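You operate a simulated robot arm through the tools that you are given. There is no shell and no other tool. Be economical: measure what you need, move in short steps, check, and stop when the job is done.

You are at the controls of a simulated two-armed robot. One attempt, no reset.

## Task
Bleed the grey pump into the tray till water comes.
Fine: power off first; open its silver knob, shut it; then power on, press button W; tray stays; spill nothing.
Where things are to end (x, y in the base frame): grey tray within 0.045 m of [0.31, -1].

It is judged by the outcome, as a careful person would: the job done as asked, and still so three seconds after it is handed in. It fails if anything else is knocked over, pushed out of place, dropped, spilled or broken.

## Robot
Two 6-joint arms with two-finger parallel grippers on one trunk, on a base that drives. Base frame: it is fixed to the floor where the robot stands at the start and does not move with it; the origin is under the middle of the robot, x ahead of it, y to its left, z up. Readings come in m, rad, newtons and seconds.
The left shoulder is at the start at [-0.097, 0.177, 0.779], the right one opposite. With the tool pointing down near the work surface each hand reaches from about 0.26 to 0.72 m from the robot's upright axis, wherever it stands, measured 20 degrees to its own side. Places, roughly: blue wing tap [0.2, -1.3, 0.8]; green wing tap [0.8, 0.3, 1.5]; grey tray [0.25, -1.25, 0.5]; left black lever [0.6, -0.5, 1]; left silver knob [0.4, -0.9, 1.8]; low steel shelf [0.3, -1.2, 0.6]; red wing tap [0.5, -0.3, 0.5]; right black lever [0.5, -0.7, 0.9]; right grey button [0.6, -0.8, 1.4]; right silver knob [0.3, -1.4, 1.8]; silver pump knob [0.3, -1, 1]; white switch [0.6, 0, 1.4]. Payload 1.57 kg a hand.
Tool frame (each hand has its own): the origin (TCP) lies between the finger pads and is the grasp point; the fingertips stand 0.03 m ahead of it; z points along the fingers, y is the line along which they close. The gripper opens to 0.08 m. The fingers are 0.017 m wide and 0.012 m thick; the gripper's body (0.04 by 0.082 m) begins 0.08 m behind the TCP.
Orientation is that of the tool frame in the base frame, as [roll, pitch, yaw] about the fixed x, y, z axes, in that order (R = Rz(yaw) Ry(pitch) Rx(roll)). With the fingers straight down and closing along the base's y, the tool's x points along the base's -x, its y along +y and its z along -z.

## Interface
- The arms move only by the tool apply_moves. It takes "left_rows", "right_rows" or both (then of equal length, played together; a hand with none holds still); each is a list that holds one entry, the list of rows, each a list of 7 numbers: the turn, a rotation vector about the tool's x, y, z in rad, then the shift along the tool's x, y, z in m, then the gripper command, from -1 (fully open) to 1 (shut), values between in proportion. In form: [[[wx, wy, wz, x, y, z, jaw], ...]]. A call has 1 to 10 rows; each row is the pose to reach, as a shift and turn from the pose commanded when the call began, along the tool's axes at that moment. A row lasts 0.2 s, in which the tool goes at most 0.05 m and 0.15 rad; a call with a longer step from one row to the next is refused whole, and so is a gripper value outside its range. Where a pose cannot be reached the arm comes as near as it can. A force on the tool above 40 N (or 10 N above the force at the start of the call, whichever is more), or a blocked arm, ends the call early, and 0.2 s more pass. Each finger travels about 0.072 m/s and halts on what it meets, pressing with about 22 N; the grip force reading is that of the motor and also rises with nothing between the fingers. The clock runs only during rows and for 0.2 s after the last one: add rows that repeat a pose to give the fingers time. The reply holds the time, the measured pose of the TCP, the force on the tool along the base axes, the opening and the grip force, in the units named above and with some noise, with the torque about the TCP (base axes, N m) and any sound that the robot's microphone picked up.
- Cameras (640 x 400 px; columns grow to the right, rows downward): "scene" is now at [0.033, -0.0512, 1.5238]; the picture's right is [-0.56, -0.83, 0.00], its down [-0.46, 0.31, -0.83] and it looks along [0.69, -0.46, -0.56] (base axes); focal length 248 px, centre (320, 200). "left" rides on the left gripper at [0.072, 0.007, -0.122] in its tool frame; the picture's right is [-0.09, 1.00, 0.00], its down [-0.84, -0.08, -0.54] and it looks along [-0.54, -0.05, 0.84] (tool axes); focal length 238 px, centre (320, 200). "right" rides on the right gripper at [0.072, -0.007, -0.122] in its tool frame; the picture's right is [0.09, 1.00, 0.00], its down [-0.84, 0.08, -0.54] and it looks along [-0.54, 0.05, 0.84] (tool axes); focal length 238 px, centre (320, 200).
- camera(camera): a new picture of that camera. No time passes.
- raise_lower(by): slides the trunk up (or, below 0, down) by that many m; the arms and the scene camera ride with it, the base frame stays. It gives what a move gives, with no picture.
- base_move(legs): drives the robot by 1 to 6 legs, each [ahead, left, turn to the left] in m, m and rad, along the robot's own axes; the way and the turn of a leg run together, so that a leg with both is an arc; at most 1.5 m and 3.142 rad a leg. The arms and the cameras ride along, it lands a little off, and it stops where it bumps. It gives what a move gives.
- aim_head(pan, tilt): turns the head with the scene camera to pan (to the left, within 2.496 rad either way) and tilt (down, from -0.506 to 1.204), counted from straight ahead of the robot. It gives what a move gives.
- locate(camera, pixels): for up to 12 pixels [column, row] of the newest picture of that camera ("zoom" is the newest enlarged one), the place [x, y, z] in the base frame of the surface seen there, good to about 0.003 m. No time passes.
- inspect(camera, box): a new picture of the part [left, top, right, bottom] of that camera's present view, enlarged. No time passes.
- sign_off(): hands the job in; it is judged then, once.

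Go step by step. Measure first, check grasps and placings, and put right what went wrong. The budget is 80 turns and 62 pictures, counting those below and the enlarged ones. Unless the task says otherwise, let go and move clear before handing in, and close with one line.

The tools are called after "Emit:" by a JSON object that holds its "name" and its "arguments". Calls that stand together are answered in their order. apply_moves: Moves the arms, as the interface text tells. Its arguments: {"type":"object","properties":{"left_rows":{"type":"array"},"right_rows":{"type":"array"}},"required":[]} The other tools are called the same way: raise_lower (by) slides the trunk up or down; base_move (legs) drives the base; aim_head (pan, tilt) turns the head that bears the scene camera; camera (camera) takes a picture; locate (camera, pixels) gives the place of the surface under pixels of a picture; inspect (camera, box) takes an enlarged picture of a part of a camera's view; sign_off () hands the job in.

At the start:

```text
t: 0.0
left_position: [0.5692, -0.0595, 1.0008]
left_tool_rot: [-3.141, 0.001, 3.141]
left_wrist_force: [-0.1, 0.5, 0.5]
left_torque: [-0.03, 0.0, 0.03]
left_opening: 0.0799
left_gripper_force: 0.0
right_position: [0.3748, -0.4012, 1.0009]
right_tool_rot: [-3.141, 0.0, 3.141]
right_wrist_force: [0.0, 0.1, 0.5]
right_torque: [0.05, 0.0, -0.02]
right_opening: 0.08
right_gripper_force: 0.1
trunk travel left (down, up): [-0.223, 0.105]
robot x, y, heading: [0.0027, -0.0005, 0.0]
head pan, tilt: [-0.592, 0.59]
```

scene: 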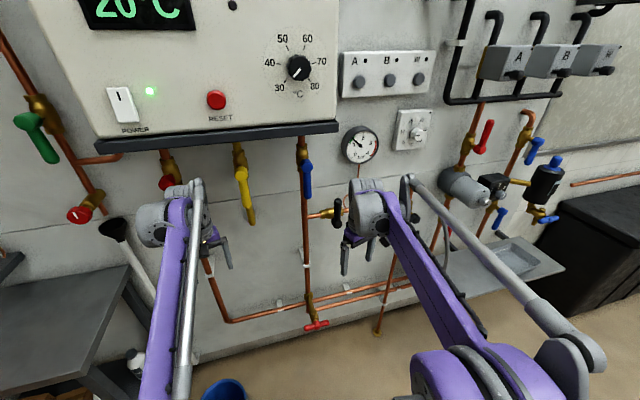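
right: 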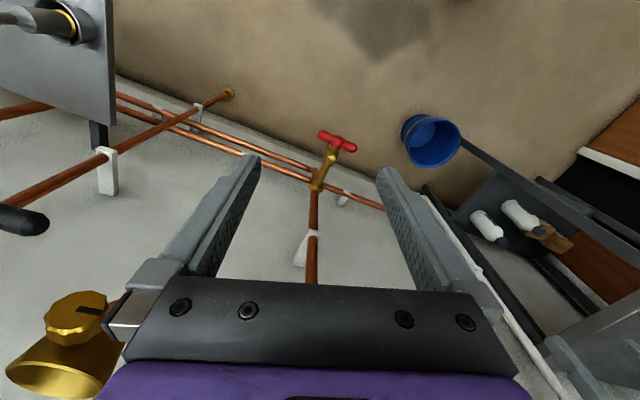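
left: 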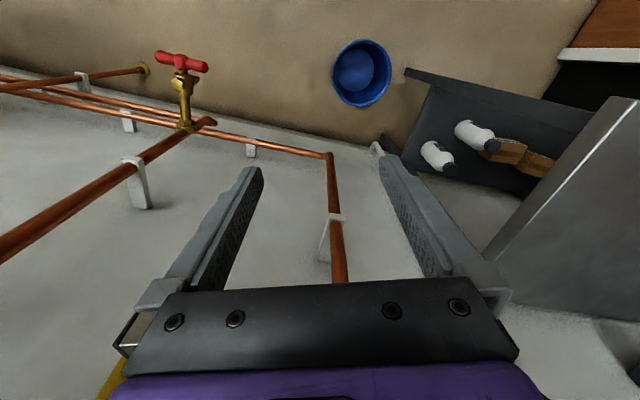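

The first picture shows the boiler with a white power switch near (122,103), the A/B/W buttons near (388,75), and the grey pump at (465,188) with a tray on the shelf near (510,255). I'll aim the head at the pump area and look closer.

Emit:
{"name": "inspect", "arguments": {"camera": "scene", "box": [400, 80, 600, 300]}}

Emit:
{"name": "inspect", "arguments": {"camera": "scene", "box": [80, 30, 460, 200]}}

Emit:
{"name": "locate", "arguments": {"camera": "scene", "pixels": [[122, 96], [123, 110], [358, 83], [390, 83], [418, 80], [486, 201], [462, 185], [515, 252], [485, 245], [550, 265], [545, 180], [486, 130]]}}

```text
1.82 times, centred on (500, 190) of scene
```

zoom: 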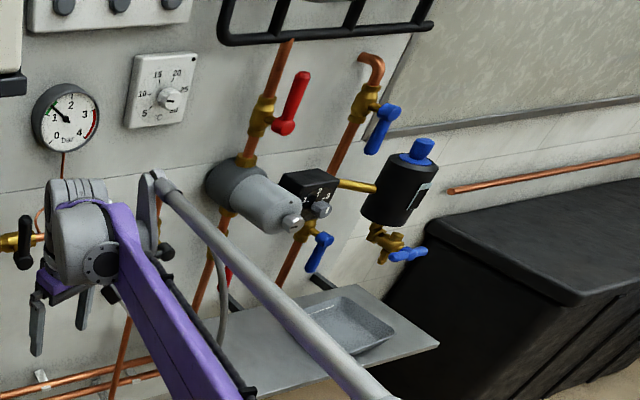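

```text
1.68 times, centred on (270, 115) of scene
```

zoom: 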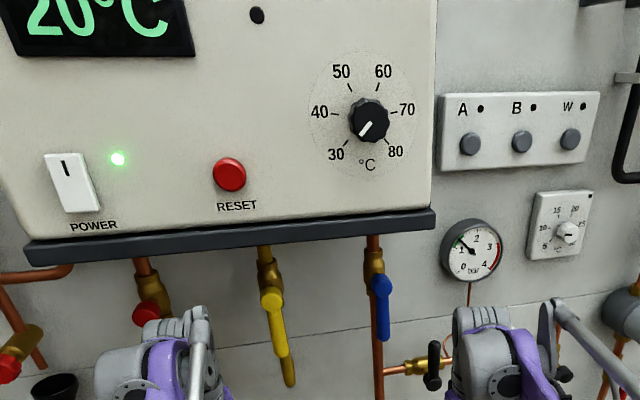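

```text
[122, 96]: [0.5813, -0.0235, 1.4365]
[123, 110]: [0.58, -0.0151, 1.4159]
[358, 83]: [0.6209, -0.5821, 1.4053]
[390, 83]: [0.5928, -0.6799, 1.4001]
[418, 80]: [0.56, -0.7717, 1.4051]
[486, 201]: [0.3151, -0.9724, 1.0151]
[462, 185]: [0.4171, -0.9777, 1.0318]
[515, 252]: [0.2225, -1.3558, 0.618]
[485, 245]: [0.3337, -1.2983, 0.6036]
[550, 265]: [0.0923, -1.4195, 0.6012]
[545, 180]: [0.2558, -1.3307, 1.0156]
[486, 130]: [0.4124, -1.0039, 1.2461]
```

The silver knob sits at about (0.31,-0.97,1.01), and the power switch at about (0.58,-0.02,1.425). Its lamp is green. I'll enlarge the switch and measure the boiler face.

Emit:
{"name": "inspect", "arguments": {"camera": "scene", "box": [95, 75, 175, 125]}}

Emit:
{"name": "locate", "arguments": {"camera": "scene", "pixels": [[90, 60], [300, 100], [180, 60], [116, 91], [120, 121], [180, 120], [240, 60], [150, 91], [216, 100], [388, 60], [335, 60], [200, 140]]}}

Emit:
{"name": "inspect", "arguments": {"camera": "scene", "box": [440, 150, 580, 260]}}

```text
8.00 times, centred on (135, 100) of scene
```

zoom: 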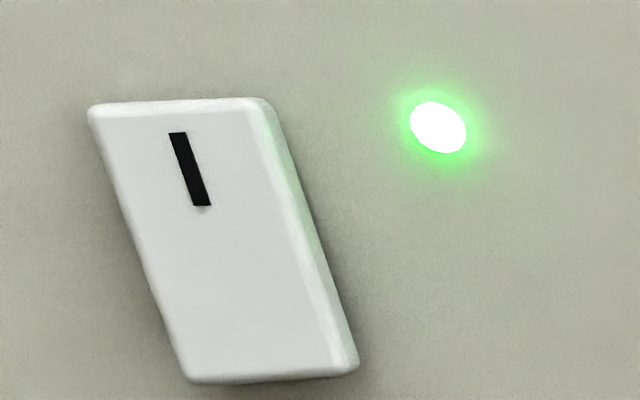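

```text
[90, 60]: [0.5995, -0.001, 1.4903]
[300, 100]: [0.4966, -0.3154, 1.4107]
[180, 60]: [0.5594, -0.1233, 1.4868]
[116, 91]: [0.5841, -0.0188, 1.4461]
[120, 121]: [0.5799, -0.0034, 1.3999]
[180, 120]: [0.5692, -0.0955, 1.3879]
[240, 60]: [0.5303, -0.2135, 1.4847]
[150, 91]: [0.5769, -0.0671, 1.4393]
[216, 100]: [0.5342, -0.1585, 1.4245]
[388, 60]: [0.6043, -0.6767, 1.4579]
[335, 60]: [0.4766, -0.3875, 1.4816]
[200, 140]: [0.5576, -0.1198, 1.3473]
```

```text
3.64 times, centred on (510, 205) of scene
```

zoom: 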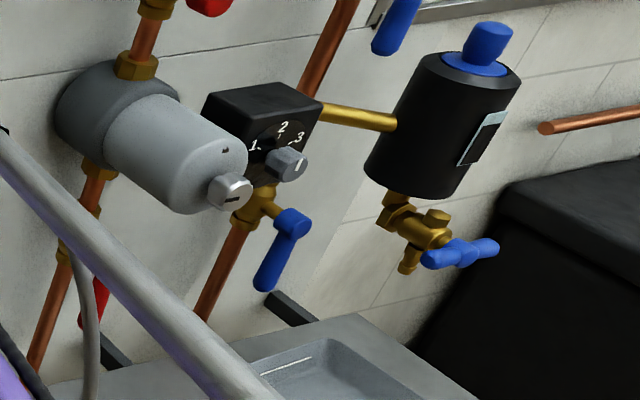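

The switch sticks out about 4 mm further at the bottom, so the top is pressed (on) and pressing the bottom should turn it off. The wall runs about 18° off the base y axis. Before driving I'll check the floor and the sides.

Emit:
{"name": "aim_head", "arguments": {"pan": -0.3, "tilt": 1.1}}

Emit:
{"name": "camera", "arguments": {"camera": "scene"}}

Emit:
{"name": "aim_head", "arguments": {"pan": -1.35, "tilt": 0.7}}

Emit:
{"name": "camera", "arguments": {"camera": "scene"}}

```text
t: 0.9
left_position: [0.57, -0.0579, 1.0013]
left_tool_rot: [-3.141, 0.0, 3.14]
left_wrist_force: [0.0, 0.6, 0.0]
left_torque: [0.0, 0.01, -0.01]
left_opening: 0.0802
left_gripper_force: 0.0
right_position: [0.3736, -0.401, 0.9999]
right_tool_rot: [-3.141, 0.0, 3.141]
right_wrist_force: [-1.0, 0.5, 0.7]
right_torque: [-0.01, 0.02, 0.02]
right_opening: 0.08
right_gripper_force: 0.1
trunk travel left (down, up): [-0.223, 0.105]
robot x, y, heading: [0.002, -0.0032, 0.003]
head pan, tilt: [-0.3, 1.1]
```

```text
54 pictures are left
```

scene: 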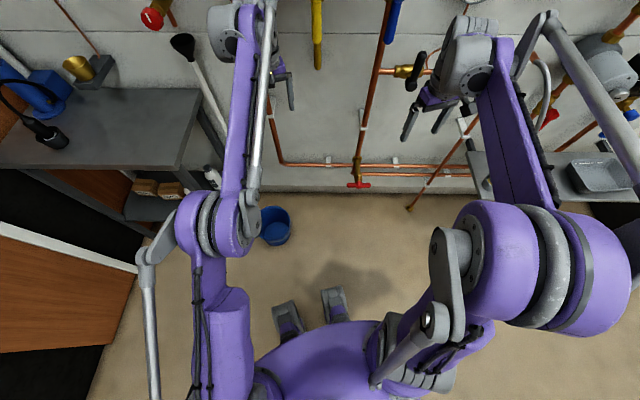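

```text
t: 2.2
left_position: [0.5698, -0.0603, 0.9989]
left_tool_rot: [3.141, 0.0, -3.14]
left_wrist_force: [-0.3, 0.0, -0.2]
left_torque: [0.03, 0.01, -0.02]
left_opening: 0.0799
left_gripper_force: 0.0
right_position: [0.3739, -0.4017, 0.9997]
right_tool_rot: [3.141, -0.001, -3.141]
right_wrist_force: [-0.3, -0.5, 0.0]
right_torque: [0.03, -0.02, 0.0]
right_opening: 0.0802
right_gripper_force: 0.0
trunk travel left (down, up): [-0.223, 0.105]
robot x, y, heading: [-0.0011, 0.0019, -0.001]
head pan, tilt: [-1.349, 0.7]
```

```text
53 pictures are left
```

scene: 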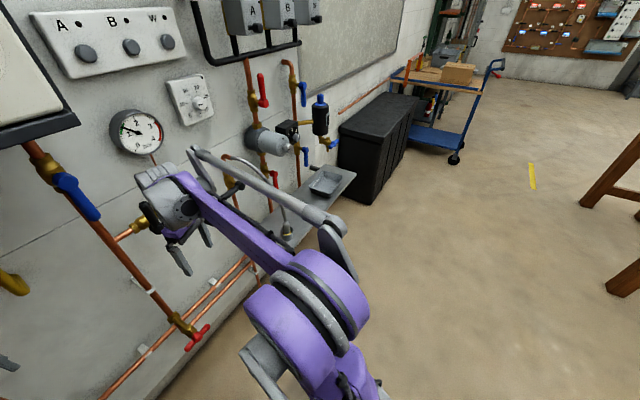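

The floor ahead is clear except for a blue bucket near (0.65,0.05). I'll pull the left hand back and up with its fingers pointing forward, then turn the base square to the wall.

Emit:
{"name": "apply_moves", "arguments": {"left_rows": [[[0, -0.145, 0, 0.018, 0, -0.025, 1], [0, -0.29, 0, 0.036, 0, -0.05, 1], [0, -0.435, 0, 0.054, 0, -0.075, 1], [0, -0.58, 0, 0.072, 0, -0.1, 1], [0, -0.725, 0, 0.09, 0, -0.125, 1], [0, -0.87, 0, 0.108, 0, -0.15, 1], [0, -1.015, 0, 0.126, 0, -0.175, 1], [0, -1.16, 0, 0.144, 0, -0.2, 1], [0, -1.305, 0, 0.162, 0, -0.225, 1], [0, -1.45, 0, 0.18, 0, -0.25, 1]]]}}

Emit:
{"name": "raise_lower", "arguments": {"by": 0.1}}

Emit:
{"name": "base_move", "arguments": {"legs": [[0, 0, -0.316]]}}

Emit:
{"name": "aim_head", "arguments": {"pan": 0.25, "tilt": 0.3}}

Emit:
{"name": "camera", "arguments": {"camera": "scene"}}

```text
t: 4.4
left_position: [0.3885, -0.058, 1.2501]
left_tool_rot: [-3.126, 1.453, -3.125]
left_wrist_force: [0.4, 0.8, 0.9]
left_torque: [-0.01, -0.02, 0.0]
left_opening: 0.0
left_gripper_force: 20.8
right_position: [0.3745, -0.4022, 1.0009]
right_tool_rot: [3.14, 0.001, 3.141]
right_wrist_force: [-0.2, -0.2, 0.1]
right_torque: [0.0, -0.01, -0.03]
right_opening: 0.0798
right_gripper_force: 0.1
trunk travel left (down, up): [-0.223, 0.105]
robot x, y, heading: [-0.0029, -0.0016, -0.002]
head pan, tilt: [-1.349, 0.7]
```

```text
t: 5.8
left_position: [0.3889, -0.0593, 1.3514]
left_tool_rot: [-3.141, 1.451, 3.141]
left_wrist_force: [-0.6, -0.2, 0.7]
left_torque: [-0.01, 0.02, 0.01]
left_opening: 0.0001
left_gripper_force: 21.2
right_position: [0.3733, -0.402, 1.0994]
right_tool_rot: [-3.141, 0.002, 3.141]
right_wrist_force: [-0.8, 1.0, 0.0]
right_torque: [-0.01, 0.0, -0.01]
right_opening: 0.0797
right_gripper_force: 0.0
trunk travel left (down, up): [-0.323, 0.005]
robot x, y, heading: [0.0048, -0.0021, 0.003]
head pan, tilt: [-1.349, 0.7]
```

```text
t: 7.2
left_position: [0.3518, -0.1759, 1.3511]
left_tool_rot: [-3.141, 1.45, 2.827]
left_wrist_force: [0.1, -0.3, 0.4]
left_torque: [-0.03, -0.04, 0.0]
left_opening: 0.0
left_gripper_force: 21.0
right_position: [0.2314, -0.498, 1.1003]
right_tool_rot: [3.139, 0.002, 2.826]
right_wrist_force: [-0.3, -0.3, -0.5]
right_torque: [0.01, 0.01, 0.0]
right_opening: 0.0798
right_gripper_force: 0.0
trunk travel left (down, up): [-0.323, 0.005]
robot x, y, heading: [-0.003, 0.0001, -0.315]
head pan, tilt: [-1.349, 0.7]
```

```text
t: 8.8
left_position: [0.3517, -0.1779, 1.3512]
left_tool_rot: [-3.141, 1.451, 2.827]
left_wrist_force: [0.0, 0.5, 0.3]
left_torque: [0.01, 0.0, 0.0]
left_opening: 0.0003
left_gripper_force: 21.2
right_position: [0.2309, -0.4983, 1.1005]
right_tool_rot: [-3.141, 0.0, 2.826]
right_wrist_force: [-0.5, -0.3, -0.3]
right_torque: [0.04, -0.04, 0.0]
right_opening: 0.0802
right_gripper_force: 0.0
trunk travel left (down, up): [-0.323, 0.005]
robot x, y, heading: [0.001, 0.0018, -0.318]
head pan, tilt: [0.25, 0.3]
```

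```text
52 pictures are left
```

scene: 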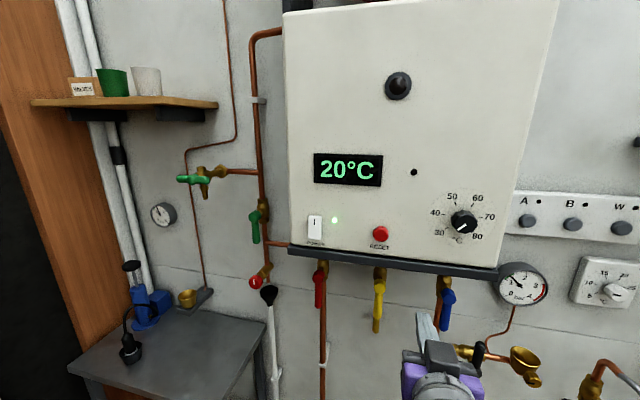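

The view is clear: switch at (315,228) with its lamp at (334,220). I'll measure the switch precisely.

Emit:
{"name": "inspect", "arguments": {"camera": "scene", "box": [290, 205, 354, 245]}}

Emit:
{"name": "locate", "arguments": {"camera": "zoom", "pixels": [[250, 130], [250, 170], [250, 220], [250, 260], [250, 300], [250, 335], [200, 220], [300, 220], [400, 300], [120, 220]]}}

```text
10.00 times, centred on (322, 225) of scene
```

zoom: 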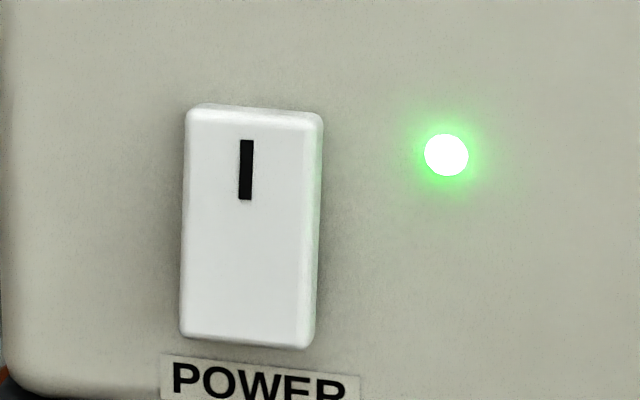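

```text
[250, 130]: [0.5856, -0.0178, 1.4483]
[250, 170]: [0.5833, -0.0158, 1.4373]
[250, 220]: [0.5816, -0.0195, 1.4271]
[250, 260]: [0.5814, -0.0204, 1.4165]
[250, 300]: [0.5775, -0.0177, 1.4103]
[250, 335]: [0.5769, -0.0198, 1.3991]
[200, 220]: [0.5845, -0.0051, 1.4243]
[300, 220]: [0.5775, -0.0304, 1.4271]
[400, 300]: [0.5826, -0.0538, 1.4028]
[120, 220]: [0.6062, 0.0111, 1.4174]
```

The switch spans z 1.397–1.453 and its bottom edge sticks out. I'll bring the closed left fingers about 4 cm in front of its lower part.

Emit:
{"name": "apply_moves", "arguments": {"left_rows": [[[0, -0.02, 0, -0.0113, 0.0368, 0.0146, 1], [0, -0.04, 0, -0.0227, 0.0736, 0.0293, 1], [0, -0.06, 0, -0.034, 0.1104, 0.044, 1], [0, -0.08, 0, -0.0453, 0.1473, 0.0586, 1], [0, -0.1, 0, -0.0567, 0.184, 0.0733, 1], [0, -0.12, 0, -0.068, 0.2209, 0.0879, 1], [0, -0.12, 0, -0.068, 0.2209, 0.0879, 1]]]}}

Emit:
{"name": "inspect", "arguments": {"camera": "scene", "box": [240, 170, 400, 270]}}

```text
t: 10.4
left_position: [0.5117, 0.0027, 1.406]
left_tool_rot: [-3.067, 1.57, 2.899]
left_wrist_force: [0.1, -0.4, -0.7]
left_torque: [0.01, -0.01, -0.01]
left_opening: 0.0001
left_gripper_force: 21.5
right_position: [0.2286, -0.4984, 1.1]
right_tool_rot: [-3.141, 0.001, 2.826]
right_wrist_force: [-1.1, -0.1, 0.3]
right_torque: [-0.01, -0.01, -0.01]
right_opening: 0.0798
right_gripper_force: 0.0
trunk travel left (down, up): [-0.323, 0.005]
robot x, y, heading: [-0.0012, -0.0022, -0.318]
head pan, tilt: [0.25, 0.3]
```

```text
4.00 times, centred on (320, 220) of scene
```

zoom: 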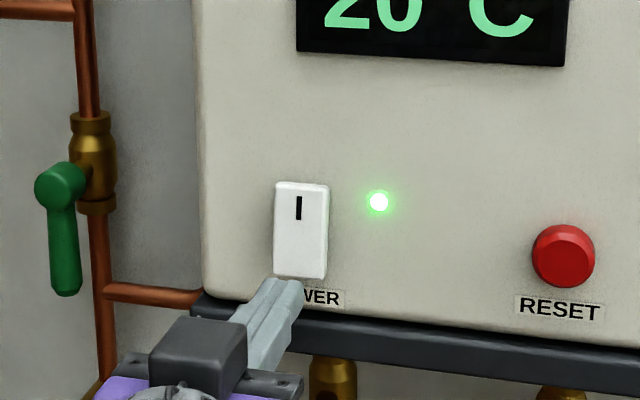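

Reach is fine and the fingertips line up with the lower switch edge. I'll push forward about 4.6 cm and come back.

Emit:
{"name": "apply_moves", "arguments": {"left_rows": [[[0, 0, 0, -0.002, 0, 0.02, 1], [0, 0, 0, -0.002, 0, 0.034, 1], [0, 0, 0, -0.002, 0, 0.04, 1], [0, 0, 0, -0.002, 0, 0.044, 1], [0, 0, 0, -0.002, 0, 0.047, 1], [0, 0, 0, -0.002, 0, 0.03, 1], [0, 0, 0, -0.002, 0, -0.01, 1]]]}}

Emit:
{"name": "inspect", "arguments": {"camera": "scene", "box": [240, 170, 400, 270]}}

```text
t: 12.1
left_position: [0.499, 0.0075, 1.4106]
left_tool_rot: [-0.17, 1.569, -0.484]
left_wrist_force: [-0.2, -0.1, 0.4]
left_torque: [-0.02, -0.02, -0.01]
left_opening: 0.0
left_gripper_force: 21.5
right_position: [0.2288, -0.4975, 1.1]
right_tool_rot: [-3.141, 0.002, 2.825]
right_wrist_force: [-0.6, 0.2, -0.4]
right_torque: [0.0, -0.06, 0.0]
right_opening: 0.08
right_gripper_force: 0.0
trunk travel left (down, up): [-0.323, 0.005]
robot x, y, heading: [0.0006, 0.0009, -0.312]
head pan, tilt: [0.25, 0.3]
```

```text
4.00 times, centred on (320, 220) of scene
```

zoom: 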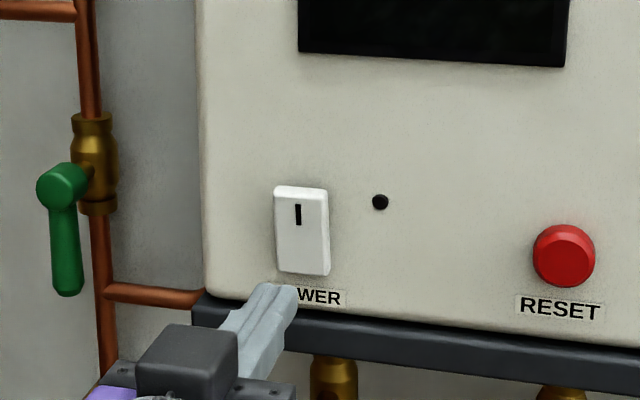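

The power is off: the lamp and display are dark. I'll retract the left hand and drive right along the wall to the pump.

Emit:
{"name": "apply_moves", "arguments": {"left_rows": [[[0, 0, 0, 0, 0, -0.04, 1], [0, 0, 0, 0, 0, -0.08, 1], [0, 0, 0, 0.02, -0.02, -0.12, 1], [0, 0, 0, 0.05, -0.04, -0.15, 1], [0, 0, 0, 0.09, -0.06, -0.16, 1], [0, 0, 0, 0.13, -0.07, -0.17, 1]]]}}

Emit:
{"name": "base_move", "arguments": {"legs": [[0, -0.8, 0]]}}

Emit:
{"name": "aim_head", "arguments": {"pan": -0.3, "tilt": 0.8}}

Emit:
{"name": "camera", "arguments": {"camera": "scene"}}

```text
t: 13.4
left_position: [0.329, -0.0249, 1.2788]
left_tool_rot: [-2.801, 1.569, -3.117]
left_wrist_force: [-0.6, 0.5, -0.3]
left_torque: [0.02, 0.01, -0.04]
left_opening: 0.0002
left_gripper_force: 21.4
left hand out of reach, approached as far as the arm can: row 4, 5, 6
right_position: [0.2297, -0.4976, 1.0997]
right_tool_rot: [3.141, 0.001, 2.825]
right_wrist_force: [0.1, 0.2, -0.2]
right_torque: [-0.02, -0.04, 0.02]
right_opening: 0.0803
right_gripper_force: 0.0
trunk travel left (down, up): [-0.323, 0.005]
robot x, y, heading: [0.004, -0.0016, -0.317]
head pan, tilt: [0.25, 0.3]
```

```text
t: 20.9
left_position: [0.08, -0.7896, 1.2798]
left_tool_rot: [-2.856, 1.571, 3.112]
left_wrist_force: [0.6, 0.0, -0.2]
left_torque: [-0.03, -0.01, 0.02]
left_opening: 0.0
left_gripper_force: 20.9
right_position: [-0.0183, -1.2625, 1.0997]
right_tool_rot: [-3.141, 0.0, 2.827]
right_wrist_force: [0.4, 0.4, 0.9]
right_torque: [-0.04, -0.03, -0.05]
right_opening: 0.0801
right_gripper_force: 0.1
trunk travel left (down, up): [-0.323, 0.005]
robot x, y, heading: [-0.2456, -0.7627, -0.313]
head pan, tilt: [0.25, 0.3]
```

```text
t: 21.9
left_position: [0.0779, -0.7893, 1.2796]
left_tool_rot: [0.302, 1.571, -0.012]
left_wrist_force: [0.4, 0.2, -1.1]
left_torque: [0.02, 0.03, 0.01]
left_opening: 0.0
left_gripper_force: 21.3
right_position: [-0.0185, -1.2621, 1.0996]
right_tool_rot: [3.14, -0.001, 2.827]
right_wrist_force: [-0.1, -0.7, 0.1]
right_torque: [-0.01, -0.01, 0.02]
right_opening: 0.0799
right_gripper_force: 0.1
trunk travel left (down, up): [-0.323, 0.005]
robot x, y, heading: [-0.2485, -0.762, -0.315]
head pan, tilt: [-0.3, 0.799]
```

```text
48 pictures are left
```

scene: 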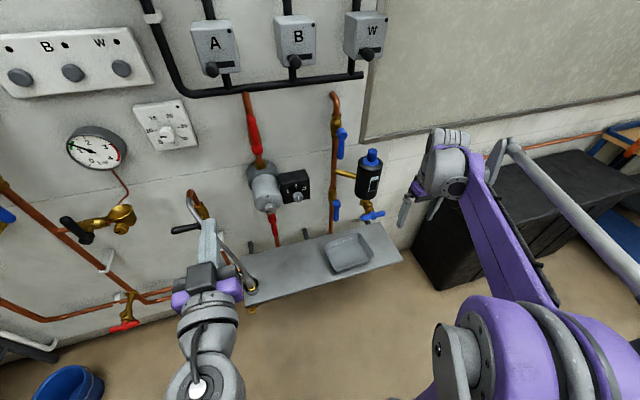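

The pump (265,190), tray (348,253) and shelf are now in clear view. I'll enlarge and measure them.

Emit:
{"name": "inspect", "arguments": {"camera": "scene", "box": [220, 140, 420, 310]}}

Emit:
{"name": "locate", "arguments": {"camera": "scene", "pixels": [[325, 243], [360, 233], [373, 262], [337, 272], [348, 252], [300, 265], [270, 212], [297, 197], [372, 216], [400, 258], [246, 302], [340, 262]]}}

```text
2.35 times, centred on (320, 225) of scene
```

zoom: 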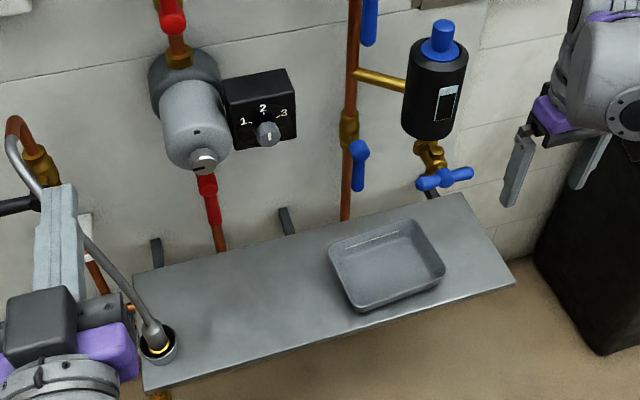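

```text
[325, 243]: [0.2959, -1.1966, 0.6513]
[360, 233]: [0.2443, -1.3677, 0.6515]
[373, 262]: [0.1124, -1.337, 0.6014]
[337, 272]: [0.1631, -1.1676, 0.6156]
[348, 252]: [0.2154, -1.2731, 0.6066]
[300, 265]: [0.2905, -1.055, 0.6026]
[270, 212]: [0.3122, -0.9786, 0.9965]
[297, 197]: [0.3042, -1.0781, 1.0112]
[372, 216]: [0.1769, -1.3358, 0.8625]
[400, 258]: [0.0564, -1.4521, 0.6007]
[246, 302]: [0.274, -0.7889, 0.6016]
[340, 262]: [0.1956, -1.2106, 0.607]
```

The bleed knob is at (0.312,-0.978,0.997); the other grey knob is on the speed box, so I'll leave that alone. The tray only needs to slide about 0.285 m left along the wall. I'll measure its rim more finely.

Emit:
{"name": "inspect", "arguments": {"camera": "scene", "box": [312, 225, 384, 275]}}

```text
8.00 times, centred on (348, 250) of scene
```

zoom: 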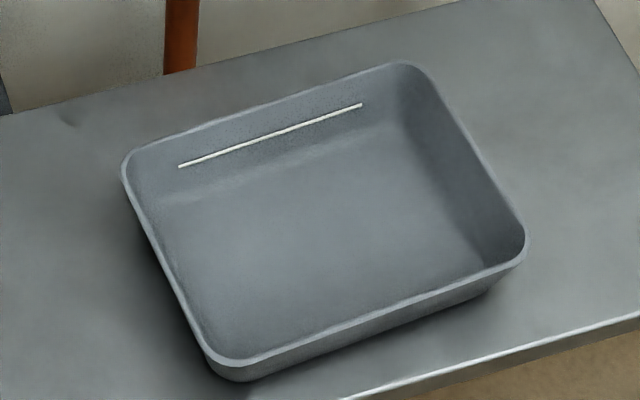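

Emit:
{"name": "locate", "arguments": {"camera": "zoom", "pixels": [[126, 165], [415, 68], [523, 240], [215, 362], [370, 318], [360, 323], [380, 314], [370, 345], [320, 200], [290, 106], [340, 398], [167, 260]]}}

Emit:
{"name": "raise_lower", "arguments": {"by": -0.2}}

```text
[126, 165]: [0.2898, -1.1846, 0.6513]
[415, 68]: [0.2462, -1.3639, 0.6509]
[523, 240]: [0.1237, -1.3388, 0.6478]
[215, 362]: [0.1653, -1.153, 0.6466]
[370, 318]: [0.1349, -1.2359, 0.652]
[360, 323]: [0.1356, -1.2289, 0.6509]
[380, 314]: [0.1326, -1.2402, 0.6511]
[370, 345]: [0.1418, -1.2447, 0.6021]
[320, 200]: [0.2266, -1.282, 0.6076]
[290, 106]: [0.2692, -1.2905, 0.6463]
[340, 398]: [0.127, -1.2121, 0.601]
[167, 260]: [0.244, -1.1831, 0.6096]
```

```text
t: 24.0
left_position: [0.0792, -0.7891, 1.0786]
left_tool_rot: [0.436, 1.571, 0.123]
left_wrist_force: [-0.3, 0.5, 0.2]
left_torque: [-0.03, -0.01, 0.02]
left_opening: 0.0
left_gripper_force: 21.3
right_position: [-0.0185, -1.2637, 0.9002]
right_tool_rot: [3.14, 0.001, 2.827]
right_wrist_force: [0.8, 0.0, -0.6]
right_torque: [0.02, 0.01, 0.0]
right_opening: 0.08
right_gripper_force: 0.1
trunk travel left (down, up): [-0.123, 0.205]
robot x, y, heading: [-0.25, -0.7643, -0.317]
head pan, tilt: [-0.3, 0.799]
```

The rim is at z≈0.651, the tray is about 0.19 × 0.13 m, and the front rim midpoint is near (0.135,-1.236). I'll bring the right hand over the front wall, tilted forward, to grip that wall.

Emit:
{"name": "apply_moves", "arguments": {"right_rows": [[[-0.0384, -0.0351, 0.1374, -0.0096, 0.0071, 0.0173, -0.2], [-0.0769, -0.0702, 0.2749, -0.0192, 0.0142, 0.0346, -0.2], [-0.1153, -0.1053, 0.4123, -0.0288, 0.0214, 0.0519, -0.2], [-0.1537, -0.1404, 0.5497, -0.0384, 0.0285, 0.0692, -0.2], [-0.1922, -0.1755, 0.6872, -0.048, 0.0356, 0.0865, -0.2], [-0.2306, -0.2106, 0.8246, -0.0577, 0.0427, 0.1038, -0.2], [-0.2691, -0.2457, 0.9621, -0.0673, 0.0498, 0.1211, -0.2], [-0.3075, -0.2807, 1.0995, -0.0769, 0.057, 0.1384, -0.2], [-0.3459, -0.3158, 1.2369, -0.0865, 0.0641, 0.1557, -0.2], [-0.3844, -0.3509, 1.3744, -0.0961, 0.0712, 0.173, -0.2]]]}}

Emit:
{"name": "camera", "arguments": {"camera": "right"}}

Emit:
{"name": "camera", "arguments": {"camera": "scene"}}

```text
t: 26.2
left_position: [0.0778, -0.7902, 1.0792]
left_tool_rot: [0.171, 1.569, -0.143]
left_wrist_force: [-0.4, 0.5, 0.2]
left_torque: [-0.02, 0.01, -0.01]
left_opening: 0.0001
left_gripper_force: 21.2
right_position: [0.0966, -1.2235, 0.7275]
right_tool_rot: [2.66, 0.019, 1.417]
right_wrist_force: [-0.1, -0.3, -1.4]
right_torque: [-0.01, -0.02, 0.04]
right_opening: 0.0477
right_gripper_force: 0.1
trunk travel left (down, up): [-0.123, 0.205]
robot x, y, heading: [-0.2505, -0.7643, -0.32]
head pan, tilt: [-0.3, 0.799]
```

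```text
45 pictures are left
```

right: 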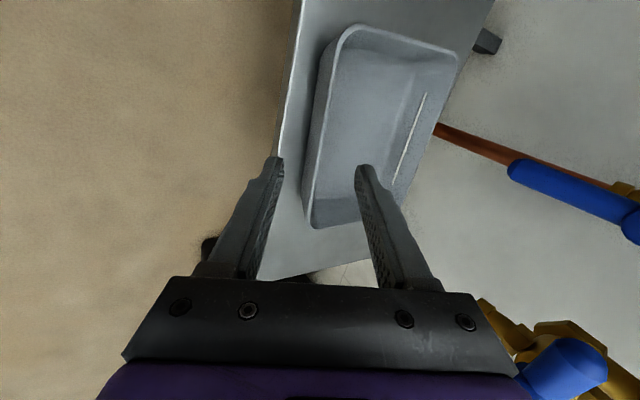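

```text
44 pictures are left
```

scene: 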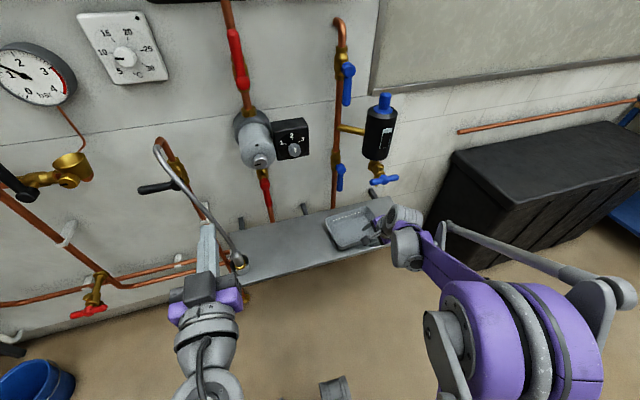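

The fingers straddle the front wall line as planned. I'll descend 9 cm along the tool axis and check before closing.

Emit:
{"name": "apply_moves", "arguments": {"right_rows": [[[-0.005, -0.0046, 0.018, -0.0012, 0, 0.0225, -0.2], [-0.01, -0.0092, 0.036, -0.0024, 0, 0.045, -0.2], [-0.015, -0.0138, 0.054, -0.0036, 0.0001, 0.0675, -0.2], [-0.0202, -0.0185, 0.0723, -0.0047, 0.0002, 0.0899, -0.2], [-0.0202, -0.0185, 0.0723, -0.0047, 0.0002, 0.0899, -0.2]]]}}

Emit:
{"name": "camera", "arguments": {"camera": "right"}}

Emit:
{"name": "inspect", "arguments": {"camera": "scene", "box": [300, 180, 440, 280]}}

```text
t: 27.4
left_position: [0.0783, -0.7898, 1.0789]
left_tool_rot: [-2.766, 1.57, -3.081]
left_wrist_force: [0.9, -0.7, 0.1]
left_torque: [-0.02, -0.02, -0.03]
left_opening: 0.0
left_gripper_force: 21.3
right_position: [0.1352, -1.2362, 0.6483]
right_tool_rot: [2.642, 0.0, 1.349]
right_wrist_force: [0.7, 0.2, -0.5]
right_torque: [-0.02, 0.01, -0.01]
right_opening: 0.048
right_gripper_force: 0.1
trunk travel left (down, up): [-0.123, 0.205]
robot x, y, heading: [-0.2519, -0.7626, -0.312]
head pan, tilt: [-0.3, 0.799]
```

```text
43 pictures are left
```

right: 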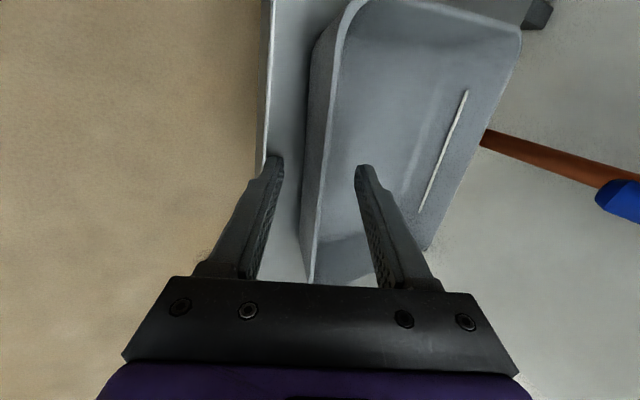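

```text
4.00 times, centred on (370, 230) of scene
```

zoom: 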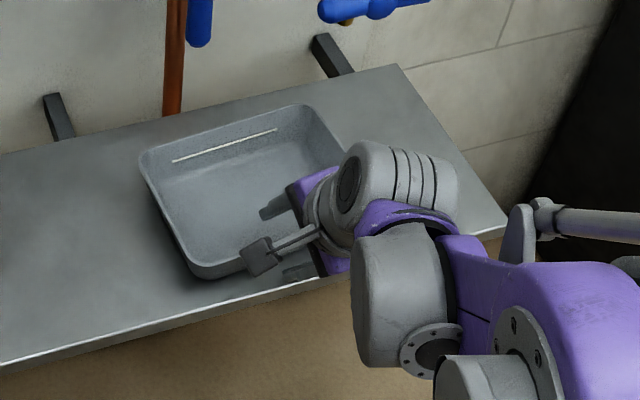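

The wall runs between the fingers, so I'll close on it.

Emit:
{"name": "apply_moves", "arguments": {"right_rows": [[[0, 0, 0, 0, 0, 0, 0.3], [0, 0, 0, 0, 0, 0, 1], [0, 0, 0, 0, 0, 0, 1], [0, 0, 0, 0, 0, 0, 1], [0, 0, 0, 0, 0, 0, 1]]]}}

Emit:
{"name": "camera", "arguments": {"camera": "right"}}

```text
t: 28.6
left_position: [0.0785, -0.7895, 1.078]
left_tool_rot: [0.095, 1.571, -0.217]
left_wrist_force: [0.2, 0.5, -0.3]
left_torque: [0.01, -0.02, -0.01]
left_opening: 0.0003
left_gripper_force: 21.1
right_position: [0.1363, -1.2362, 0.6481]
right_tool_rot: [2.642, 0.0, 1.347]
right_wrist_force: [0.3, 0.0, -2.0]
right_torque: [0.03, 0.2, 0.0]
right_opening: 0.0037
right_gripper_force: 22.4
trunk travel left (down, up): [-0.123, 0.205]
robot x, y, heading: [-0.2496, -0.7664, -0.317]
head pan, tilt: [-0.3, 0.799]
```

```text
41 pictures are left
```

right: 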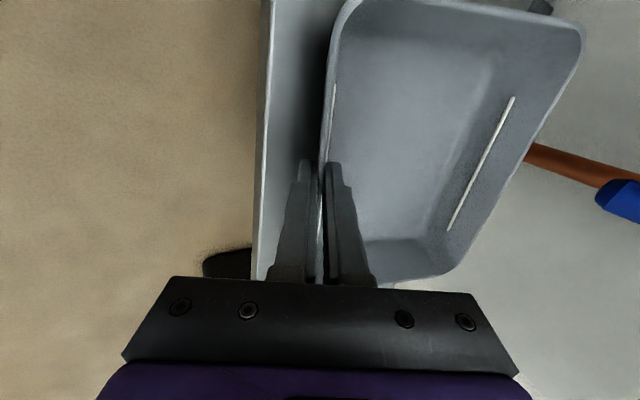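

The grip reads 3.7 mm at 22 N. I'll check whether the tray has tilted, from the scene view.

Emit:
{"name": "inspect", "arguments": {"camera": "scene", "box": [300, 180, 440, 280]}}

Emit:
{"name": "locate", "arguments": {"camera": "zoom", "pixels": [[145, 160], [200, 275], [300, 108], [175, 220], [220, 180], [215, 272]]}}

```text
4.00 times, centred on (370, 230) of scene
```

zoom: 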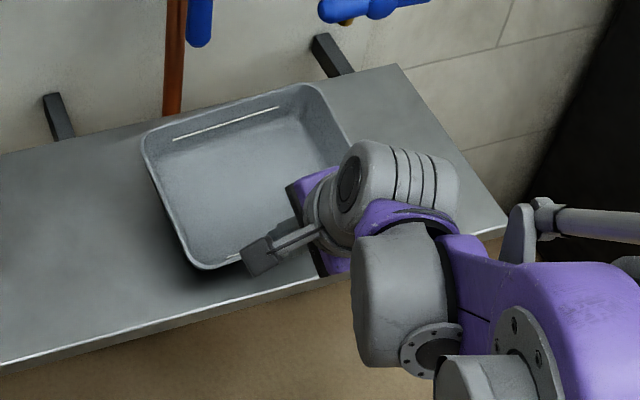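

```text
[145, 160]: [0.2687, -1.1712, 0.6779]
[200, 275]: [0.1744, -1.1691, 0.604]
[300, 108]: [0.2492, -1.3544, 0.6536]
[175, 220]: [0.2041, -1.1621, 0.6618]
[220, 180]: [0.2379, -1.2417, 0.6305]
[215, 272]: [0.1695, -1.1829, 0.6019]
```

The tray's back is raised about 0.25 rad because its flared wall has aligned with the fingers. I'll lift it 1.5 cm, carry it left along the wall, then level it before setting it down.

Emit:
{"name": "apply_moves", "arguments": {"right_rows": [[[0, 0, 0, 0, 0.0072, -0.0132, 1], [0, 0, 0, 0.03, 0.0108, -0.0112, 1], [0, -0.006, 0.012, 0.065, 0.0154, -0.0089, 1], [0, -0.013, 0.024, 0.1, 0.0198, -0.0066, 1], [0, -0.02, 0.036, 0.135, 0.0242, -0.0043, 1], [0, -0.026, 0.048, 0.17, 0.0286, -0.002, 1], [0, -0.032, 0.06, 0.205, 0.0325, 0.0002, 1], [0, -0.039, 0.072, 0.24, 0.0362, 0.0025, 1], [0, -0.0445, 0.0817, 0.2747, 0.0402, 0.0048, 1], [0, -0.0445, 0.0817, 0.2747, 0.0402, 0.0048, 1]]]}}

Emit:
{"name": "camera", "arguments": {"camera": "scene"}}

```text
t: 30.8
left_position: [0.0798, -0.7894, 1.0791]
left_tool_rot: [-3.104, 1.57, 2.869]
left_wrist_force: [0.4, -0.1, 0.0]
left_torque: [-0.01, -0.03, -0.02]
left_opening: 0.0
left_gripper_force: 21.6
right_position: [0.2344, -0.9777, 0.6618]
right_tool_rot: [2.641, -0.001, 1.254]
right_wrist_force: [0.6, -0.2, -1.8]
right_torque: [0.03, 0.15, -0.05]
right_opening: 0.0035
right_gripper_force: 21.6
trunk travel left (down, up): [-0.123, 0.205]
robot x, y, heading: [-0.2512, -0.7641, -0.317]
head pan, tilt: [-0.3, 0.799]
```

```text
39 pictures are left
```

scene: 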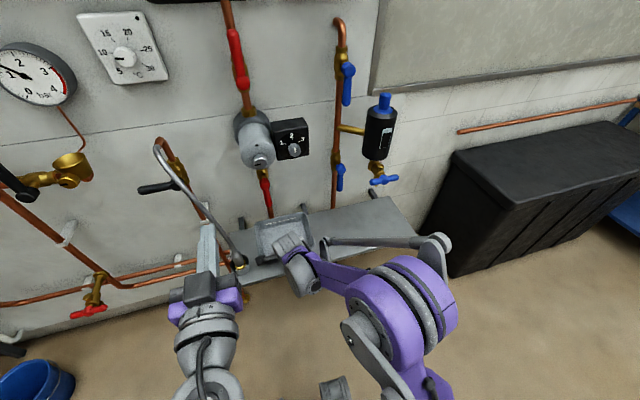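

The carry went well. I'll level the tray, still held, and look.

Emit:
{"name": "apply_moves", "arguments": {"right_rows": [[[0.09, 0, 0, 0, 0, 0, 1], [0.18, 0, 0, 0, 0, 0, 1], [0.25, 0, 0, 0, 0, 0, 1], [0.25, 0, 0, 0, 0, 0, 1]]]}}

Emit:
{"name": "inspect", "arguments": {"camera": "scene", "box": [220, 190, 360, 290]}}

Emit:
{"name": "locate", "arguments": {"camera": "zoom", "pixels": [[172, 155], [180, 250], [410, 105], [430, 190], [290, 130], [300, 160], [210, 260], [100, 330]]}}

```text
t: 31.8
left_position: [0.0799, -0.7897, 1.0799]
left_tool_rot: [-2.953, 1.569, 3.016]
left_wrist_force: [0.2, -0.2, 0.8]
left_torque: [0.02, 0.03, -0.03]
left_opening: 0.0
left_gripper_force: 21.4
right_position: [0.2332, -0.9771, 0.6619]
right_tool_rot: [2.893, 0.0, 1.252]
right_wrist_force: [-0.7, 0.2, -1.8]
right_torque: [0.09, 0.15, 0.02]
right_opening: 0.0033
right_gripper_force: 21.4
trunk travel left (down, up): [-0.123, 0.205]
robot x, y, heading: [-0.248, -0.7664, -0.318]
head pan, tilt: [-0.3, 0.799]
```

```text
4.00 times, centred on (290, 240) of scene
```

zoom: 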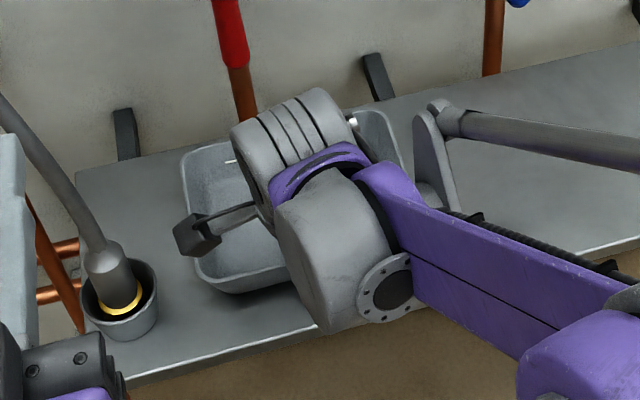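

```text
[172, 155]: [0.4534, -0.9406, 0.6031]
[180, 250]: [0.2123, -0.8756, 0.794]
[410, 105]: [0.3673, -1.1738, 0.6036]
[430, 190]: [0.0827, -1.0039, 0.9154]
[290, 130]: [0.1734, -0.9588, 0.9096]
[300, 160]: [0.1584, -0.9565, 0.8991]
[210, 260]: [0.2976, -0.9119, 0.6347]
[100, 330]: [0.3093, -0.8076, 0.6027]
```

Next I'll measure the rim corners to confirm it is level and where its centre lies.

Emit:
{"name": "locate", "arguments": {"camera": "zoom", "pixels": [[186, 152], [190, 185], [198, 250], [215, 292], [385, 113], [400, 135], [265, 282], [225, 220]]}}

```text
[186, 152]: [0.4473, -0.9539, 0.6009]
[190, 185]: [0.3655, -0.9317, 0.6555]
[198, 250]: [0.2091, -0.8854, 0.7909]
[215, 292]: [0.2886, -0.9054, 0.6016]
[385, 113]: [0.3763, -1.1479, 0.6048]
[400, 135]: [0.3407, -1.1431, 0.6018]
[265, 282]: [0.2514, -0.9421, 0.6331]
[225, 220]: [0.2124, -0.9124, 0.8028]
```

The tray is nearly level, its back about 1 cm lower than the front. I'll trim the tilt, lower it 12.5 mm onto the shelf, open, and recheck.

Emit:
{"name": "apply_moves", "arguments": {"right_rows": [[[-0.03, 0, 0, 0, -0.001, 0.004, 1], [-0.06, 0, 0, 0, -0.002, 0.008, 1], [-0.06, 0, 0, 0, -0.0031, 0.0121, 1], [-0.06, 0, 0, 0, -0.0031, 0.0121, 1], [-0.06, 0, 0, 0, -0.0031, 0.0121, 0.7], [-0.06, 0, 0, 0, -0.0031, 0.0121, 0.4], [-0.06, 0, 0, 0, -0.0031, 0.0121, 0.1], [-0.06, 0, 0, 0, -0.0031, 0.0121, -0.1], [-0.06, 0, 0, 0, -0.0031, 0.0121, -0.2]]]}}

Emit:
{"name": "camera", "arguments": {"camera": "right"}}

```text
t: 33.8
left_position: [0.0785, -0.7903, 1.0787]
left_tool_rot: [0.22, 1.57, -0.095]
left_wrist_force: [0.2, -0.2, -0.4]
left_torque: [0.0, -0.03, -0.01]
left_opening: 0.0
left_gripper_force: 21.4
right_position: [0.2327, -0.977, 0.6509]
right_tool_rot: [2.831, -0.001, 1.252]
right_wrist_force: [-0.1, 0.7, -0.3]
right_torque: [-0.01, 0.0, 0.01]
right_opening: 0.0479
right_gripper_force: 0.1
trunk travel left (down, up): [-0.123, 0.205]
robot x, y, heading: [-0.2488, -0.764, -0.313]
head pan, tilt: [-0.3, 0.799]
```

```text
37 pictures are left
```

right: 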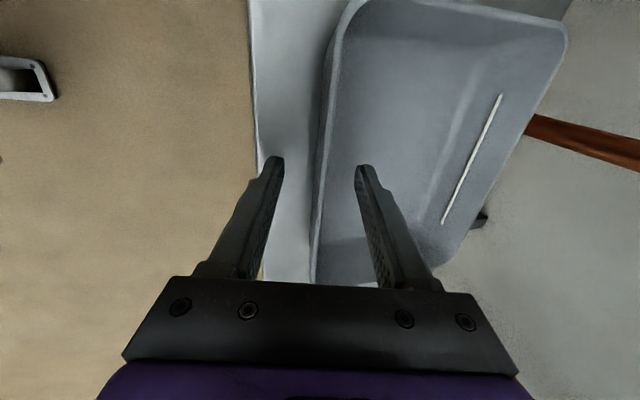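

The tray is down and released. I'll withdraw the hand along its axis and then backwards, and check the tray and pump.

Emit:
{"name": "apply_moves", "arguments": {"right_rows": [[[0, 0, 0, 0, 0, -0.03, -0.2], [0, 0, 0, 0, 0, -0.06, -0.2], [0, 0, 0, 0, -0.02, -0.085, -0.2], [0, 0, 0, -0.01, -0.06, -0.09, -0.2], [0, 0, 0, -0.03, -0.1, -0.09, -0.2], [0, 0, 0, -0.07, -0.12, -0.09, -0.2], [0, 0, 0, -0.11, -0.12, -0.09, -0.2], [0, 0, 0, -0.15, -0.12, -0.09, -0.2], [0, 0, 0, -0.19, -0.12, -0.09, -0.2]]]}}

Emit:
{"name": "inspect", "arguments": {"camera": "scene", "box": [200, 100, 360, 290]}}

```text
t: 35.8
left_position: [0.0788, -0.791, 1.0786]
left_tool_rot: [-0.123, 1.57, -0.438]
left_wrist_force: [0.3, -0.3, 0.4]
left_torque: [0.0, 0.02, -0.01]
left_opening: 0.0001
left_gripper_force: 21.1
right_position: [0.0391, -1.1154, 0.6974]
right_tool_rot: [2.83, -0.001, 1.256]
right_wrist_force: [0.6, 0.0, 0.6]
right_torque: [0.01, -0.03, 0.01]
right_opening: 0.0478
right_gripper_force: 0.0
trunk travel left (down, up): [-0.123, 0.205]
robot x, y, heading: [-0.2471, -0.7652, -0.314]
head pan, tilt: [-0.3, 0.799]
```

```text
2.11 times, centred on (280, 195) of scene
```

zoom: 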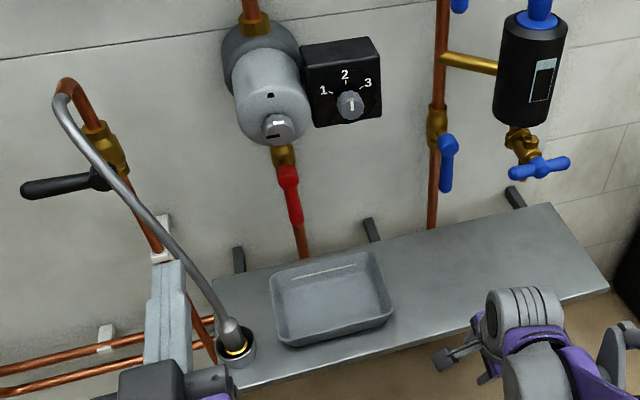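

Emit:
{"name": "locate", "arguments": {"camera": "zoom", "pixels": [[272, 278], [370, 254], [390, 310], [286, 342], [330, 305], [280, 128], [275, 118], [265, 128], [293, 127], [278, 139], [240, 90], [300, 100]]}}

Emit:
{"name": "inspect", "arguments": {"camera": "scene", "box": [255, 140, 303, 170]}}

```text
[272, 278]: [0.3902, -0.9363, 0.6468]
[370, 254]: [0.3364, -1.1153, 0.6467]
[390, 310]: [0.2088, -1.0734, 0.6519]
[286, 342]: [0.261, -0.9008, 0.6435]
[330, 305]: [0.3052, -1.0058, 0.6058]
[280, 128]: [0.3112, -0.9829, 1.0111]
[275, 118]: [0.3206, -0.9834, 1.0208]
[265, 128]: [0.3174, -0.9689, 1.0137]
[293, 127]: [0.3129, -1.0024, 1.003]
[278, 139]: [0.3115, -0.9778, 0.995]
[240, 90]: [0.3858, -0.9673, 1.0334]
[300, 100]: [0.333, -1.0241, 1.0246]
```

```text
13.33 times, centred on (279, 155) of scene
```

zoom: 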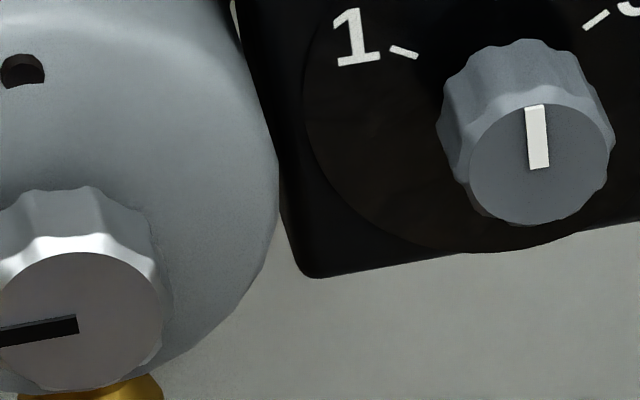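

The tray centre is about (0.299,-1.007), inside the tolerance. Now I'll measure the knob precisely at scene (261,163).

Emit:
{"name": "inspect", "arguments": {"camera": "scene", "box": [240, 145, 280, 170]}}

Emit:
{"name": "locate", "arguments": {"camera": "zoom", "pixels": [[340, 300], [290, 300], [395, 300], [340, 250], [340, 350], [340, 200], [300, 220], [390, 220], [240, 290], [460, 230], [320, 120], [340, 225]]}}

```text
16.00 times, centred on (260, 158) of scene
```

zoom: 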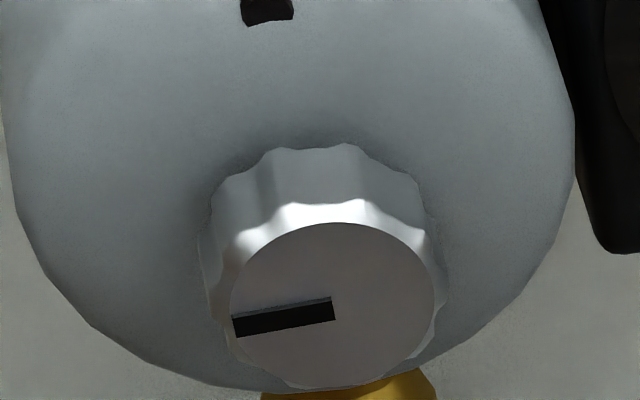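

```text
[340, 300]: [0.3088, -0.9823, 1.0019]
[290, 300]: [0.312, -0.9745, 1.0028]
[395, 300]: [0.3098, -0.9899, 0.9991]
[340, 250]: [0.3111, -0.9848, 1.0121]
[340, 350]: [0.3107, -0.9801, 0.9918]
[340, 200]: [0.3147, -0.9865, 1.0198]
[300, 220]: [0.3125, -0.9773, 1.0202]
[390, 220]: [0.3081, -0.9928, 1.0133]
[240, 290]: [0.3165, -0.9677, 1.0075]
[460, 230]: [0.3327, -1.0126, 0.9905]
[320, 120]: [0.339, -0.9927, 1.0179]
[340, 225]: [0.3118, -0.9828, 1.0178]
```

The knob face centre is at about (0.3105,-0.982,1.001), roughly 33 mm across, with its slot pointing left. I'll use the forward-pointing left hand, after checking the hose and lever near its path.

Emit:
{"name": "locate", "arguments": {"camera": "scene", "pixels": [[157, 145], [178, 180], [200, 208], [220, 232], [232, 248], [145, 189], [266, 200], [262, 180]]}}

Emit:
{"name": "apply_moves", "arguments": {"left_rows": [[[0, 0, 0, 0.02, -0.03, 0.01, 1], [0, 0, 0, 0.04, -0.06, 0.03, 0.5], [0, 0, 0, 0.06, -0.09, 0.05, 0], [0, 0, 0, 0.0776, -0.11, 0.08, -0.3], [0, 0, 0, 0.0776, -0.11, 0.12, -0.3], [0, 0, 0, 0.0776, -0.11, 0.15, -0.3], [0, 0, 0, 0.0776, -0.11, 0.15, -0.3]]]}}

Emit:
{"name": "camera", "arguments": {"camera": "left"}}

```text
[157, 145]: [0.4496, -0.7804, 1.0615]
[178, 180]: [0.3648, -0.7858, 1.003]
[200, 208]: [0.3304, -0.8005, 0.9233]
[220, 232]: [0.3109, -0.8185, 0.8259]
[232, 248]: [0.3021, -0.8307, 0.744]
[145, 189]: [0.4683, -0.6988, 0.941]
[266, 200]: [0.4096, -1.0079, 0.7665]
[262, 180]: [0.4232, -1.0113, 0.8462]
```

```text
t: 37.4
left_position: [0.1879, -0.9408, 1.0004]
left_tool_rot: [3.089, 1.57, 2.775]
left_wrist_force: [-0.4, 0.0, 0.2]
left_torque: [0.0, 0.04, 0.01]
left_opening: 0.0521
left_gripper_force: 0.0
right_position: [0.0393, -1.1131, 0.6994]
right_tool_rot: [2.83, -0.001, 1.253]
right_wrist_force: [0.4, 0.3, 0.3]
right_torque: [0.0, -0.04, 0.01]
right_opening: 0.0479
right_gripper_force: 0.0
trunk travel left (down, up): [-0.123, 0.205]
robot x, y, heading: [-0.2495, -0.7635, -0.317]
head pan, tilt: [-0.3, 0.799]
```

```text
33 pictures are left
```

left: 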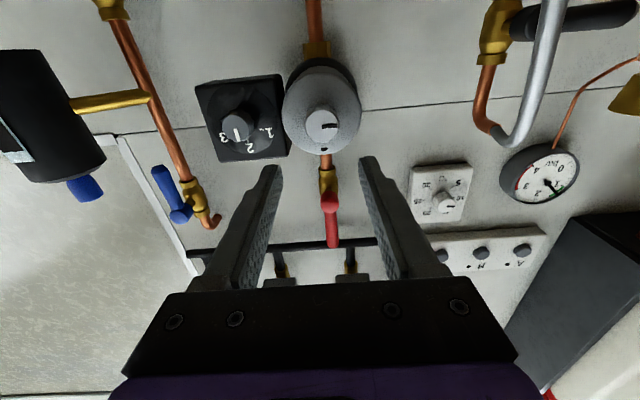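

The hand is aligned with the knob at lateral -0.835, z 1.000. I'll advance 0.12 m so the pads straddle the knob, and check.

Emit:
{"name": "apply_moves", "arguments": {"left_rows": [[[0, 0, 0, 0, 0, 0.035, -0.3], [0, 0, 0, 0, 0, 0.07, -0.3], [0, 0, 0, 0, 0, 0.1, -0.3], [0, 0, 0, 0, 0, 0.12, -0.3], [0, 0, 0, 0, 0, 0.12, -0.3]]]}}

Emit:
{"name": "inspect", "arguments": {"camera": "scene", "box": [220, 130, 300, 180]}}

Emit:
{"name": "camera", "arguments": {"camera": "left"}}

```text
t: 38.6
left_position: [0.3015, -0.9778, 1.0025]
left_tool_rot: [0.465, 1.571, 0.152]
left_wrist_force: [0.2, 0.1, 0.0]
left_torque: [0.03, -0.01, -0.01]
left_opening: 0.0518
left_gripper_force: 0.1
right_position: [0.0395, -1.1142, 0.697]
right_tool_rot: [2.83, 0.001, 1.253]
right_wrist_force: [-0.5, -0.6, -0.6]
right_torque: [0.02, -0.01, 0.02]
right_opening: 0.0479
right_gripper_force: 0.1
trunk travel left (down, up): [-0.123, 0.205]
robot x, y, heading: [-0.2491, -0.7659, -0.318]
head pan, tilt: [-0.3, 0.799]
```

```text
8.00 times, centred on (260, 155) of scene
```

zoom: 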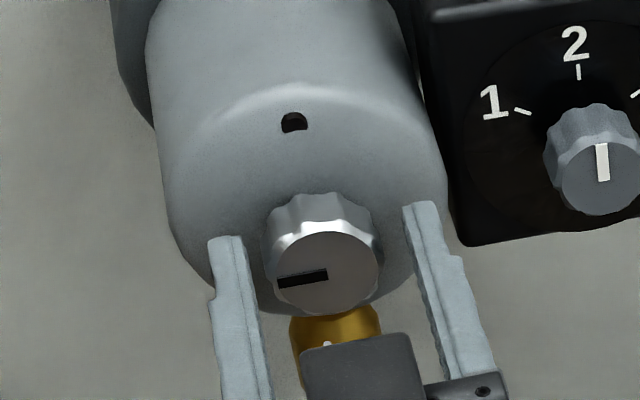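

```text
31 pictures are left
```

left: 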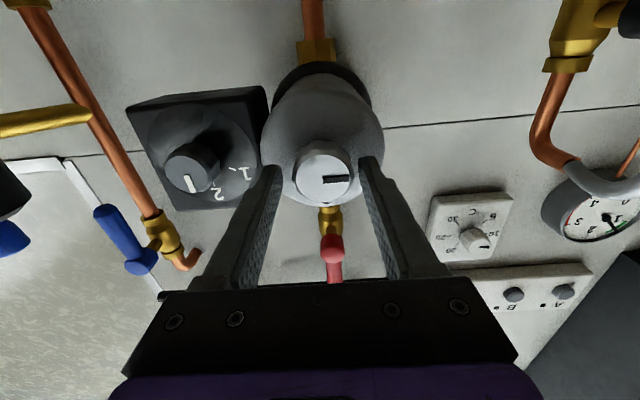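

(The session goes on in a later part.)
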